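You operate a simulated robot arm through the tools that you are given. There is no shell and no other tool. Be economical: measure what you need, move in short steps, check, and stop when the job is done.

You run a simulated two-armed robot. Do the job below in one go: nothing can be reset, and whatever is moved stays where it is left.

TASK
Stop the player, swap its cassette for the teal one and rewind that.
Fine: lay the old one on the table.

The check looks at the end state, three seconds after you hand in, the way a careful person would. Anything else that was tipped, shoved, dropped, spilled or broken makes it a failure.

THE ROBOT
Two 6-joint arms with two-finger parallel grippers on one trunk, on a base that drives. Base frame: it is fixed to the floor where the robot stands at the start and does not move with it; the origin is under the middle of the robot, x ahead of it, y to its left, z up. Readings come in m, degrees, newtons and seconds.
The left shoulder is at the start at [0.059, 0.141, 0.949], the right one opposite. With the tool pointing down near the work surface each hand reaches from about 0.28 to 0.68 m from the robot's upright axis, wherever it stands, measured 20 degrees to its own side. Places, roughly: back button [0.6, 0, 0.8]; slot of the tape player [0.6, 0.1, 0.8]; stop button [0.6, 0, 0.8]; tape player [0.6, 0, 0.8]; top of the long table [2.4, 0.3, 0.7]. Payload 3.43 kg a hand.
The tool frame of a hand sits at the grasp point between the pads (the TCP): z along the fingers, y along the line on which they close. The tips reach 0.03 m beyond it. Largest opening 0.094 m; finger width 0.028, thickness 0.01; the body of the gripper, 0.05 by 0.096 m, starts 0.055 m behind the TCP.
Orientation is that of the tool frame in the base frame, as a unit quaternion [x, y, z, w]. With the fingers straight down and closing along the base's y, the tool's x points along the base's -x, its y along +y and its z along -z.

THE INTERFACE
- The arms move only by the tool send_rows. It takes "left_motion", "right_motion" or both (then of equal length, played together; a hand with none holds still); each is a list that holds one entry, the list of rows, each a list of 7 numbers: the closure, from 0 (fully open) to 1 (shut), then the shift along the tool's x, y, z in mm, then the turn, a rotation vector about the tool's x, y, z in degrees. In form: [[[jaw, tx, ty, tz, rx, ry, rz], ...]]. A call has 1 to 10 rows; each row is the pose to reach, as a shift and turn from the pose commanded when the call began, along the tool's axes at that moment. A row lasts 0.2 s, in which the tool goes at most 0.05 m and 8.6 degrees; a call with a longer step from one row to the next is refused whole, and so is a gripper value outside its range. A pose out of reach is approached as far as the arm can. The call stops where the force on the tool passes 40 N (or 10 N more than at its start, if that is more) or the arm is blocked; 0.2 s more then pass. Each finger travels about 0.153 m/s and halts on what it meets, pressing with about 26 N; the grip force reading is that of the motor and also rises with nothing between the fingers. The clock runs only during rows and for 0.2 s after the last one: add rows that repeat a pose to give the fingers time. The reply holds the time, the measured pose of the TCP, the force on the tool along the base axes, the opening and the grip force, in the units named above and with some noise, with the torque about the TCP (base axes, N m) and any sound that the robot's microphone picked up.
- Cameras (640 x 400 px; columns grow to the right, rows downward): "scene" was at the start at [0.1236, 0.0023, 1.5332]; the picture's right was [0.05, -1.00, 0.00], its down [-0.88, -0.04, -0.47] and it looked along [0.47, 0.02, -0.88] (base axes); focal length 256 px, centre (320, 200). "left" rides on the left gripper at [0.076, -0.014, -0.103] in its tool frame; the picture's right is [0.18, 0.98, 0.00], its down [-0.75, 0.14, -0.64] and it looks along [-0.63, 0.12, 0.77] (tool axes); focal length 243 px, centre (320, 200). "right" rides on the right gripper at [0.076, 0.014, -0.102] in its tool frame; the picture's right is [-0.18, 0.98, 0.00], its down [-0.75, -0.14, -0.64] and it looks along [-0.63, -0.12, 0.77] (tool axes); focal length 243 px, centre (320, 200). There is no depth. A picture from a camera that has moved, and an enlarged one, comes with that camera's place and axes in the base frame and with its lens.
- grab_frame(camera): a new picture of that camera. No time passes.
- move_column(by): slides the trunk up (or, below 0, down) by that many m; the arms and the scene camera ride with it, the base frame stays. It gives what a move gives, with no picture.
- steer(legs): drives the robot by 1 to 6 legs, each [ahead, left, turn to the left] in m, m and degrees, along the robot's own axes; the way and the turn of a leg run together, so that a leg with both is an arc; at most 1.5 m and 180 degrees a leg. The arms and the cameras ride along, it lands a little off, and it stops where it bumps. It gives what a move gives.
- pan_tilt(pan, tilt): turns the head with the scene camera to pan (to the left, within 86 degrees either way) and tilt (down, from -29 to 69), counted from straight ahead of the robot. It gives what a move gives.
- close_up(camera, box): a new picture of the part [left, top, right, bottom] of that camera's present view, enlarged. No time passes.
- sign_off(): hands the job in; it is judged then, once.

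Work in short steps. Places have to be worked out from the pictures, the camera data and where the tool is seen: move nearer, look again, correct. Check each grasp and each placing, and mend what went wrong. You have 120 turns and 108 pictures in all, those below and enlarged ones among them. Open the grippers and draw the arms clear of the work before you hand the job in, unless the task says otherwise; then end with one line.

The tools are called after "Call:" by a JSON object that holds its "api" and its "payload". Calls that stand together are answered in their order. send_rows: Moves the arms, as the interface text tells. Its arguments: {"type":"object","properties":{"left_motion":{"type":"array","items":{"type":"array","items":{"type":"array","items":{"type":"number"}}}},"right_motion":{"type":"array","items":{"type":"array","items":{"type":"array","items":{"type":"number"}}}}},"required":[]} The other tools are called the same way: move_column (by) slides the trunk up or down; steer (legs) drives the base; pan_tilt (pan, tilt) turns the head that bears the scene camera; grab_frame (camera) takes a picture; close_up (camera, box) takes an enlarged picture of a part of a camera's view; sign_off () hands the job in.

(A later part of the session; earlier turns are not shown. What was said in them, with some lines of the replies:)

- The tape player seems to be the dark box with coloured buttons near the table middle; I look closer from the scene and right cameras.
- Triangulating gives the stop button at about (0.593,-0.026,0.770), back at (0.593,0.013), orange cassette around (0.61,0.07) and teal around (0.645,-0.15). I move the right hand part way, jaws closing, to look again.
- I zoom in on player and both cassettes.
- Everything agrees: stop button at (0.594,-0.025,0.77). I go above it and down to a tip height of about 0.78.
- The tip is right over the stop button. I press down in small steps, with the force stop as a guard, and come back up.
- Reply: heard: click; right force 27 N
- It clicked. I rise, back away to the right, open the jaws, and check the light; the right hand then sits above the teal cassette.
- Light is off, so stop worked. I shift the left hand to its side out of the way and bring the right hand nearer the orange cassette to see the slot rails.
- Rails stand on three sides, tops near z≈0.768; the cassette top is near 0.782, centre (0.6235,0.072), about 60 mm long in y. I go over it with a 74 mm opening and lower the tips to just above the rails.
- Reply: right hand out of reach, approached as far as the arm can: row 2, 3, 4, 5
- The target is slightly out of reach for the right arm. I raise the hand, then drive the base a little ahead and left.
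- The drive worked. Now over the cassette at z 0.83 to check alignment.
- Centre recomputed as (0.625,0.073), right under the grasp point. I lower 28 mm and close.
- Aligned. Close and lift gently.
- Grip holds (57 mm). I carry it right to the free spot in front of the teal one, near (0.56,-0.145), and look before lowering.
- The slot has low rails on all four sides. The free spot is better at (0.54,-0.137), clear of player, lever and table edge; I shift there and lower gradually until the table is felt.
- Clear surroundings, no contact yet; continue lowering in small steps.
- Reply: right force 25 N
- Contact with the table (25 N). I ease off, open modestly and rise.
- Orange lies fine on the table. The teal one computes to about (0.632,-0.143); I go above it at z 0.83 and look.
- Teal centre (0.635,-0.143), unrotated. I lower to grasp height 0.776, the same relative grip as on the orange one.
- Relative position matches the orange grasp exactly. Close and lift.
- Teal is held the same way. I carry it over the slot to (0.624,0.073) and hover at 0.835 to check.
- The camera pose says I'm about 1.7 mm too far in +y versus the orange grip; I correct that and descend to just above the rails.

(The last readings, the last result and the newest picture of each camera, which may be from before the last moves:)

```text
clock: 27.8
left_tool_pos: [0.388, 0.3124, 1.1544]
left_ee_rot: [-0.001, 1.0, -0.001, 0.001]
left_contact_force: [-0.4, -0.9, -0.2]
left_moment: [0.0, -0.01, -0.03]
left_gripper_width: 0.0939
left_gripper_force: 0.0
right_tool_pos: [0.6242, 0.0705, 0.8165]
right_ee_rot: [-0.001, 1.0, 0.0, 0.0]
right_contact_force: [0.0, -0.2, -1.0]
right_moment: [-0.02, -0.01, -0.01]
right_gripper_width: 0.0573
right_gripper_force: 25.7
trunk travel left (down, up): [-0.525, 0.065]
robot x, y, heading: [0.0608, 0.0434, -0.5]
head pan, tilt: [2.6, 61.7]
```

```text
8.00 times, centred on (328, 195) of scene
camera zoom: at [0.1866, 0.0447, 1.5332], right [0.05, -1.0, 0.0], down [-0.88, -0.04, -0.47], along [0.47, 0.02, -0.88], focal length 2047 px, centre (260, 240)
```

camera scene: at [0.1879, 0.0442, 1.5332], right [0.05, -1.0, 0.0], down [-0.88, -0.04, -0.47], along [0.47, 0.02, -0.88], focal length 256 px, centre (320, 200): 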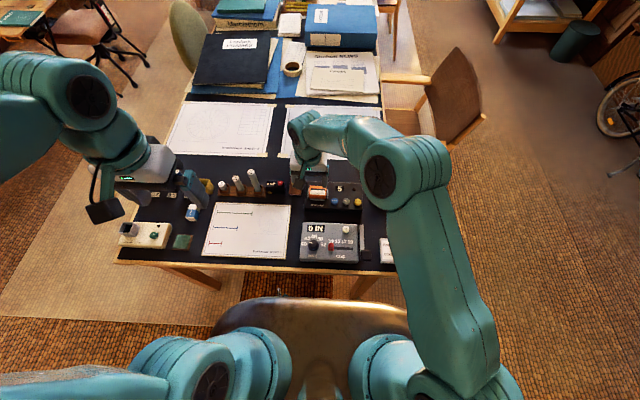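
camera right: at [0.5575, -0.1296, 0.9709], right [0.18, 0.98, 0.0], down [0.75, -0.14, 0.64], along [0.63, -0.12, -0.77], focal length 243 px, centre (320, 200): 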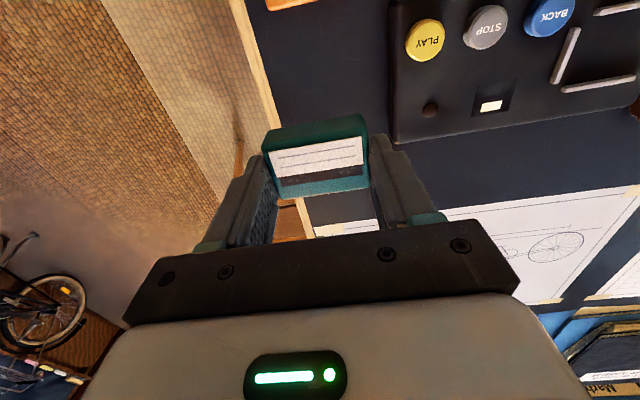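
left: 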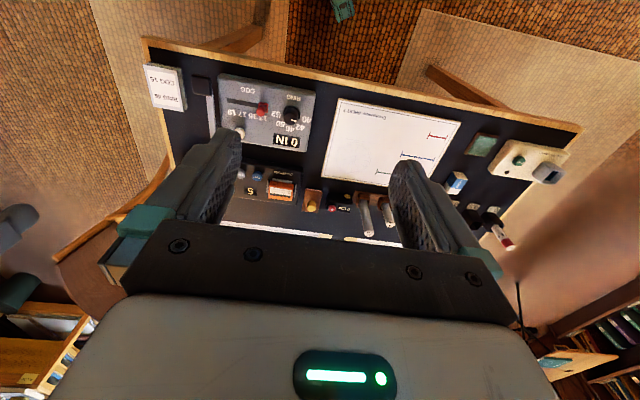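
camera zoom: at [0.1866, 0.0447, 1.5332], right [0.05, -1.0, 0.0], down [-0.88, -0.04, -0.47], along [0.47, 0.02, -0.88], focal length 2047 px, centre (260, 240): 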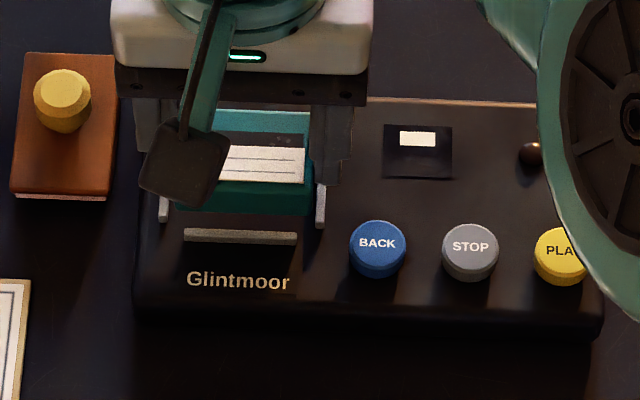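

By image comparison of the near rail to the orange grip, I should go 0.9 mm to +y; x matches. I lower gently into the slot.

Call:
{"api": "send_rows", "payload": {"right_motion": [[[0.6, 0, 0.9, 3, 0, 0, 0], [0.6, 0, 0.9, 6, 0, 0, 0], [0.6, 0, 0.9, 9, 0, 0, 0], [0.6, 0, 0.9, 11, 0, 0, 0], [0.6, 0, 0.9, 12, 0, 0, 0], [0.6, 0, 0.9, 13, 0, 0, 0]]]}}

Call:
{"api": "close_up", "payload": {"camera": "right", "box": [180, 60, 460, 235]}}

```text
clock: 29.2
left_tool_pos: [0.3888, 0.3118, 1.155]
left_ee_rot: [0.0, 1.0, -0.001, 0.0]
left_contact_force: [-0.3, 0.0, 0.3]
left_moment: [0.01, -0.02, 0.01]
left_gripper_width: 0.094
left_gripper_force: 0.0
right_tool_pos: [0.6241, 0.0735, 0.8041]
right_ee_rot: [0.001, 1.0, 0.0, 0.0]
right_contact_force: [-0.2, -0.9, 0.1]
right_moment: [-0.01, -0.02, 0.01]
right_gripper_width: 0.0571
right_gripper_force: 25.8
trunk travel left (down, up): [-0.525, 0.065]
robot x, y, heading: [0.0577, 0.0427, 0.1]
head pan, tilt: [2.6, 61.7]
```

```text
2.29 times, centred on (320, 148) of right
camera zoom: at [0.5477, 0.0871, 0.9075], right [0.18, 0.98, 0.0], down [0.75, -0.14, 0.64], along [0.63, -0.12, -0.77], focal length 555 px, centre (320, 320)
```

zoom: 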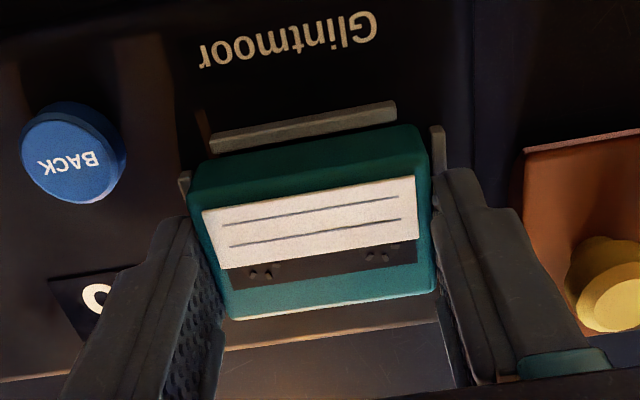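

It sits between the rails and the display already shows a digit. I go 1.5 mm lower, release and rise.

Call:
{"api": "send_rows", "payload": {"right_motion": [[[0.6, 0, 0, 1, 0, 0, 0], [0.6, 0, 0, 1.5, 0, 0, 0], [0.3, 0, 0, 1, 0, 0, 0], [0.24, 0, 0, 1, 0, 0, 0], [0.24, 0, 0, 1, 0, 0, 0], [0.24, 0, 0, -20, 0, 0, 0], [0.24, 0, 0, -50, 0, 0, 0], [0.24, 20, 0, -80, 0, 0, 0]]]}}

Call:
{"api": "grab_frame", "payload": {"camera": "right"}}

Call:
{"api": "close_up", "payload": {"camera": "scene", "box": [295, 170, 360, 220]}}

```text
clock: 31.0
left_tool_pos: [0.3874, 0.3128, 1.1538]
left_ee_rot: [0.0, 1.0, 0.0, 0.001]
left_contact_force: [-0.3, 0.3, -0.2]
left_moment: [0.0, -0.04, -0.01]
left_gripper_width: 0.0939
left_gripper_force: 0.1
right_tool_pos: [0.6026, 0.0724, 0.8854]
right_ee_rot: [0.0, 1.0, 0.0, 0.001]
right_contact_force: [0.1, -1.1, 0.9]
right_moment: [0.04, -0.02, -0.02]
right_gripper_width: 0.0717
right_gripper_force: 0.1
trunk travel left (down, up): [-0.525, 0.065]
robot x, y, heading: [0.0636, 0.0404, -0.1]
head pan, tilt: [2.6, 61.7]
```

```text
71 pictures are left
camera right: at [0.5265, 0.0868, 0.9889], right [0.18, 0.98, 0.0], down [0.75, -0.14, 0.64], along [0.63, -0.12, -0.77], focal length 243 px, centre (320, 200)
```

right: 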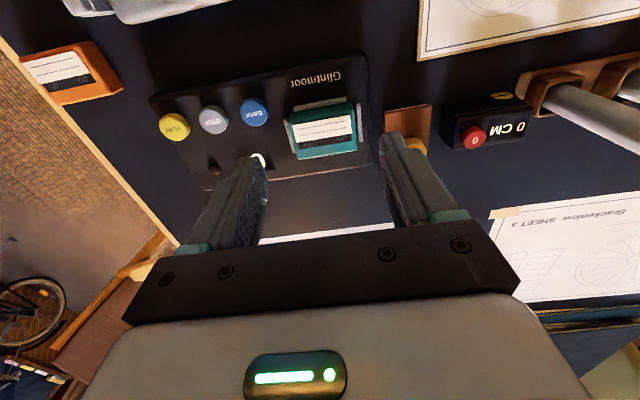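

```text
8.00 times, centred on (328, 195) of scene
camera zoom: at [0.1852, 0.0443, 1.5333], right [0.05, -1.0, 0.0], down [-0.88, -0.04, -0.47], along [0.47, 0.02, -0.88], focal length 2047 px, centre (260, 240)
```

zoom: 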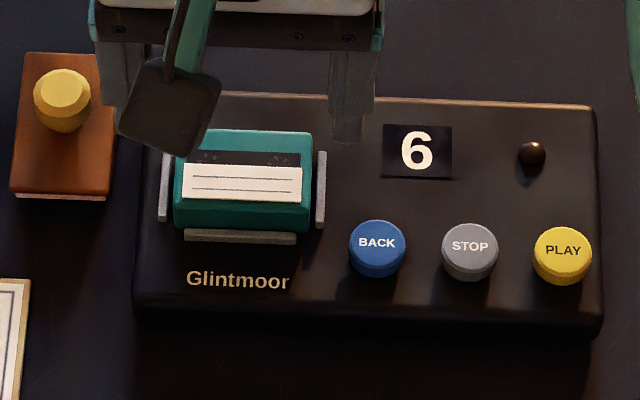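

Teal is seated and the counter shows 6. Next I shut the jaws and hover over BACK at (0.593,0.014).

Call:
{"api": "send_rows", "payload": {"right_motion": [[[0.5, 5, -20, 0, 0, 0, 0], [0.8, 9.6, -40, 0, 0, 0, 0], [1, 9.6, -58.4, 0, 0, 0, 0], [1, 9.6, -58.4, 30, 0, 0, 0], [1, 9.6, -58.4, 65, 0, 0, 0], [1, 9.6, -58.4, 72, 0, 0, 0], [1, 9.6, -58.4, 72, 0, 0, 0]]]}}

Call:
{"api": "close_up", "payload": {"camera": "right", "box": [180, 60, 460, 235]}}

```text
clock: 32.6
left_tool_pos: [0.3905, 0.3129, 1.1555]
left_ee_rot: [0.0, 1.0, -0.001, 0.001]
left_contact_force: [-0.2, 0.4, 1.4]
left_moment: [0.01, 0.01, -0.02]
left_gripper_width: 0.0941
left_gripper_force: 0.1
right_tool_pos: [0.5948, 0.0144, 0.8123]
right_ee_rot: [0.0, 1.0, 0.0, 0.001]
right_contact_force: [0.4, -0.2, 0.9]
right_moment: [0.01, 0.03, -0.02]
right_gripper_width: 0.0
right_gripper_force: 26.4
trunk travel left (down, up): [-0.525, 0.065]
robot x, y, heading: [0.0601, 0.0448, -0.1]
head pan, tilt: [2.6, 61.7]
```

```text
2.29 times, centred on (320, 148) of right
camera zoom: at [0.5185, 0.0283, 0.9152], right [0.18, 0.98, 0.0], down [0.75, -0.14, 0.64], along [0.63, -0.12, -0.77], focal length 555 px, centre (320, 320)
```

zoom: 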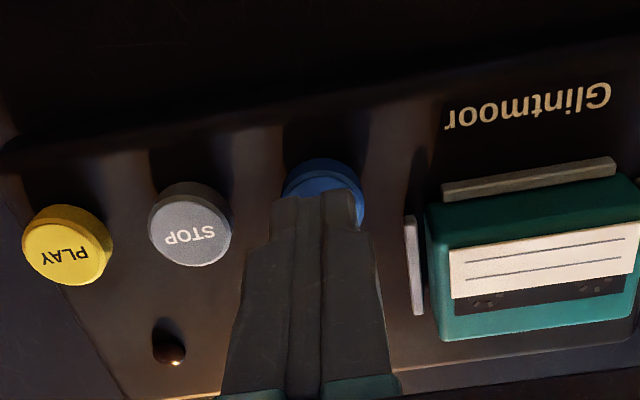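

Tip is over the button. I press down until it clicks, as with stop.

Call:
{"api": "send_rows", "payload": {"right_motion": [[[1, 1, 0, 6, 0, 0, 0], [1, 1, 0, 10, 0, 0, 0], [1, 1, 0, 12, 0, 0, 0], [1, 1, 0, 14, 0, 0, 0], [1, 1, 0, 16, 0, 0, 0], [1, 1, 0, 17, 0, 0, 0]]]}}

Call:
{"api": "close_up", "payload": {"camera": "scene", "box": [295, 170, 360, 220]}}

```text
clock: 34.0
left_tool_pos: [0.387, 0.3127, 1.1546]
left_ee_rot: [0.0, 1.0, -0.001, 0.002]
left_contact_force: [-0.5, 0.0, 0.4]
left_moment: [0.03, -0.01, 0.03]
left_gripper_width: 0.0937
left_gripper_force: 0.0
right_tool_pos: [0.594, 0.013, 0.7985]
right_ee_rot: [0.0, 1.0, 0.0, 0.003]
right_contact_force: [2.1, -0.1, 31.4]
right_moment: [-0.01, 0.05, 0.06]
right_gripper_width: 0.0
right_gripper_force: 26.4
trunk travel left (down, up): [-0.525, 0.065]
robot x, y, heading: [0.0671, 0.0439, -0.1]
head pan, tilt: [2.6, 61.7]
heard: click
```

```text
8.00 times, centred on (328, 195) of scene
camera zoom: at [0.1843, 0.0445, 1.5337], right [0.05, -1.0, 0.0], down [-0.88, -0.04, -0.48], along [0.47, 0.02, -0.88], focal length 2047 px, centre (260, 240)
```

zoom: 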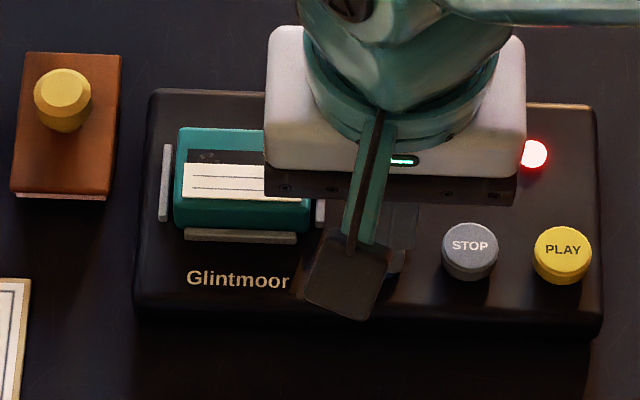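

Clicked and the light is on. I rise and back toward the robot's right to see the counter.

Call:
{"api": "send_rows", "payload": {"right_motion": [[[1, 0, 0, -8, 0, 0, 0], [1, 0, 0, -40, 0, 0, 0], [1, 0, 0, -80, 0, 0, 0], [1, 15, -40, -110, 0, 0, 0], [1, 30, -80, -125, 0, 0, 0], [1, 45, -120, -140, 0, 0, 0], [1, 60, -160, -150, 0, 0, 0]]]}}

Call:
{"api": "close_up", "payload": {"camera": "scene", "box": [280, 160, 410, 260]}}

```text
refused: row 4 steps farther than a row can; nothing moved
```

```text
4.00 times, centred on (345, 210) of scene
camera zoom: at [0.1843, 0.0445, 1.5337], right [0.05, -1.0, 0.0], down [-0.88, -0.04, -0.48], along [0.47, 0.02, -0.88], focal length 1024 px, centre (220, 160)
```

zoom: 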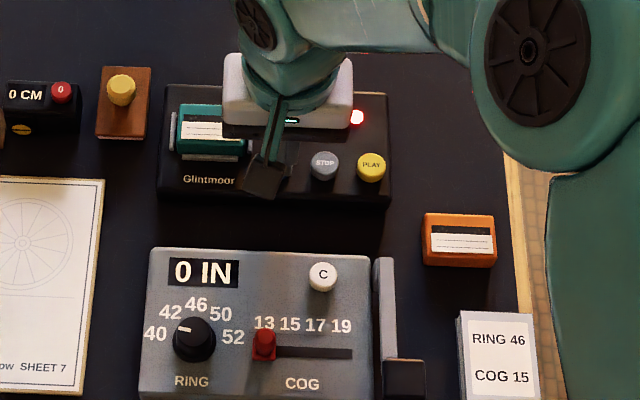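

One row was too long; I repeat with smaller steps.

Call:
{"api": "send_rows", "payload": {"right_motion": [[[1, 0, 0, -8, 0, 0, 0], [1, 0, 0, -40, 0, 0, 0], [1, 0, 0, -80, 0, 0, 0], [1, 10, -30, -100, 0, 0, 0], [1, 20, -65, -115, 0, 0, 0], [1, 30, -100, -130, 0, 0, 0], [1, 40, -135, -145, 0, 0, 0], [0.7, 50, -170, -150, 0, 0, 0], [0.4, 60, -205, -150, 0, 0, 0], [0, 70, -240, -150, 0, 0, 0]]]}}

Call:
{"api": "close_up", "payload": {"camera": "scene", "box": [280, 160, 410, 260]}}

```text
clock: 36.2
left_tool_pos: [0.3884, 0.3116, 1.1545]
left_ee_rot: [0.001, 1.0, 0.0, 0.002]
left_contact_force: [-0.7, -0.2, 0.2]
left_moment: [0.0, -0.05, -0.02]
left_gripper_width: 0.094
left_gripper_force: 0.0
right_tool_pos: [0.5243, -0.2273, 0.9475]
right_ee_rot: [-0.001, 1.0, 0.0, 0.0]
right_contact_force: [0.1, -0.3, 0.4]
right_moment: [0.0, -0.01, 0.0]
right_gripper_width: 0.0941
right_gripper_force: 0.1
trunk travel left (down, up): [-0.525, 0.065]
robot x, y, heading: [0.0573, 0.0421, 0.0]
head pan, tilt: [2.6, 61.7]
```

```text
4.00 times, centred on (345, 210) of scene
camera zoom: at [0.1868, 0.0437, 1.5332], right [0.05, -1.0, 0.0], down [-0.88, -0.04, -0.47], along [0.47, 0.02, -0.88], focal length 1024 px, centre (220, 160)
```

zoom: 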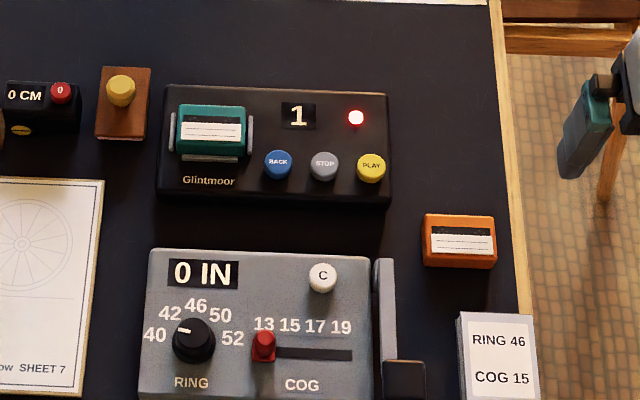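

The counter is down to 1. I wait a little, raising the hand further clear meanwhile.

Call:
{"api": "send_rows", "payload": {"right_motion": [[[0, 0, 0, -10, 0, 0, 0], [0, 0, 0, -20, 0, 0, 0], [0, 0, 0, -30, 0, 0, 0], [0, 0, 0, -40, 0, 0, 0], [0, 0, 0, -50, 0, 0, 0], [0, 0, 0, -50, 0, 0, 0], [0, 0, 0, -50, 0, 0, 0]]]}}

Call:
{"api": "close_up", "payload": {"camera": "scene", "box": [280, 160, 410, 260]}}

```text
clock: 37.8
left_tool_pos: [0.3888, 0.313, 1.1545]
left_ee_rot: [0.0, 1.0, -0.001, 0.0]
left_contact_force: [-0.1, 0.1, 0.1]
left_moment: [-0.01, 0.0, 0.0]
left_gripper_width: 0.094
left_gripper_force: 0.0
right_tool_pos: [0.5245, -0.2255, 0.9943]
right_ee_rot: [0.0, 1.0, 0.0, 0.0]
right_contact_force: [0.3, -0.3, -0.6]
right_moment: [-0.02, -0.01, 0.02]
right_gripper_width: 0.0939
right_gripper_force: 0.1
trunk travel left (down, up): [-0.525, 0.065]
robot x, y, heading: [0.0634, 0.0408, -0.0]
head pan, tilt: [2.6, 61.7]
```

```text
4.00 times, centred on (345, 210) of scene
camera zoom: at [0.1878, 0.0446, 1.5331], right [0.05, -1.0, 0.0], down [-0.88, -0.04, -0.47], along [0.47, 0.02, -0.88], focal length 1024 px, centre (220, 160)
```

zoom: 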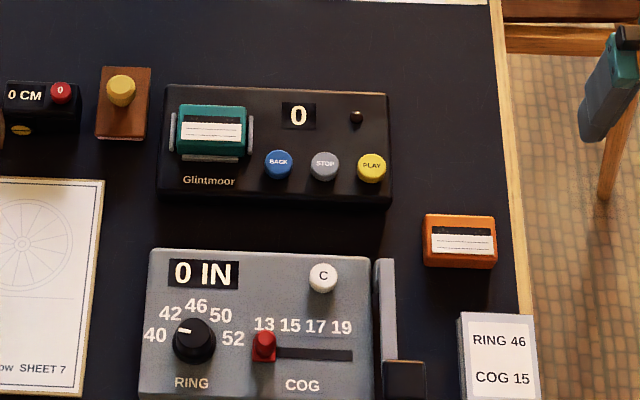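

Counter at 0, light off: rewound and stopped. Orange lies on the table, grippers are open and clear; I hand in.

Call:
{"api": "sign_off", "payload": {}}

```text
The job is handed in.
```

The player is stopped, the teal cassette is in the slot and rewound (counter at 0, light off), and the old orange cassette is lying on the table.
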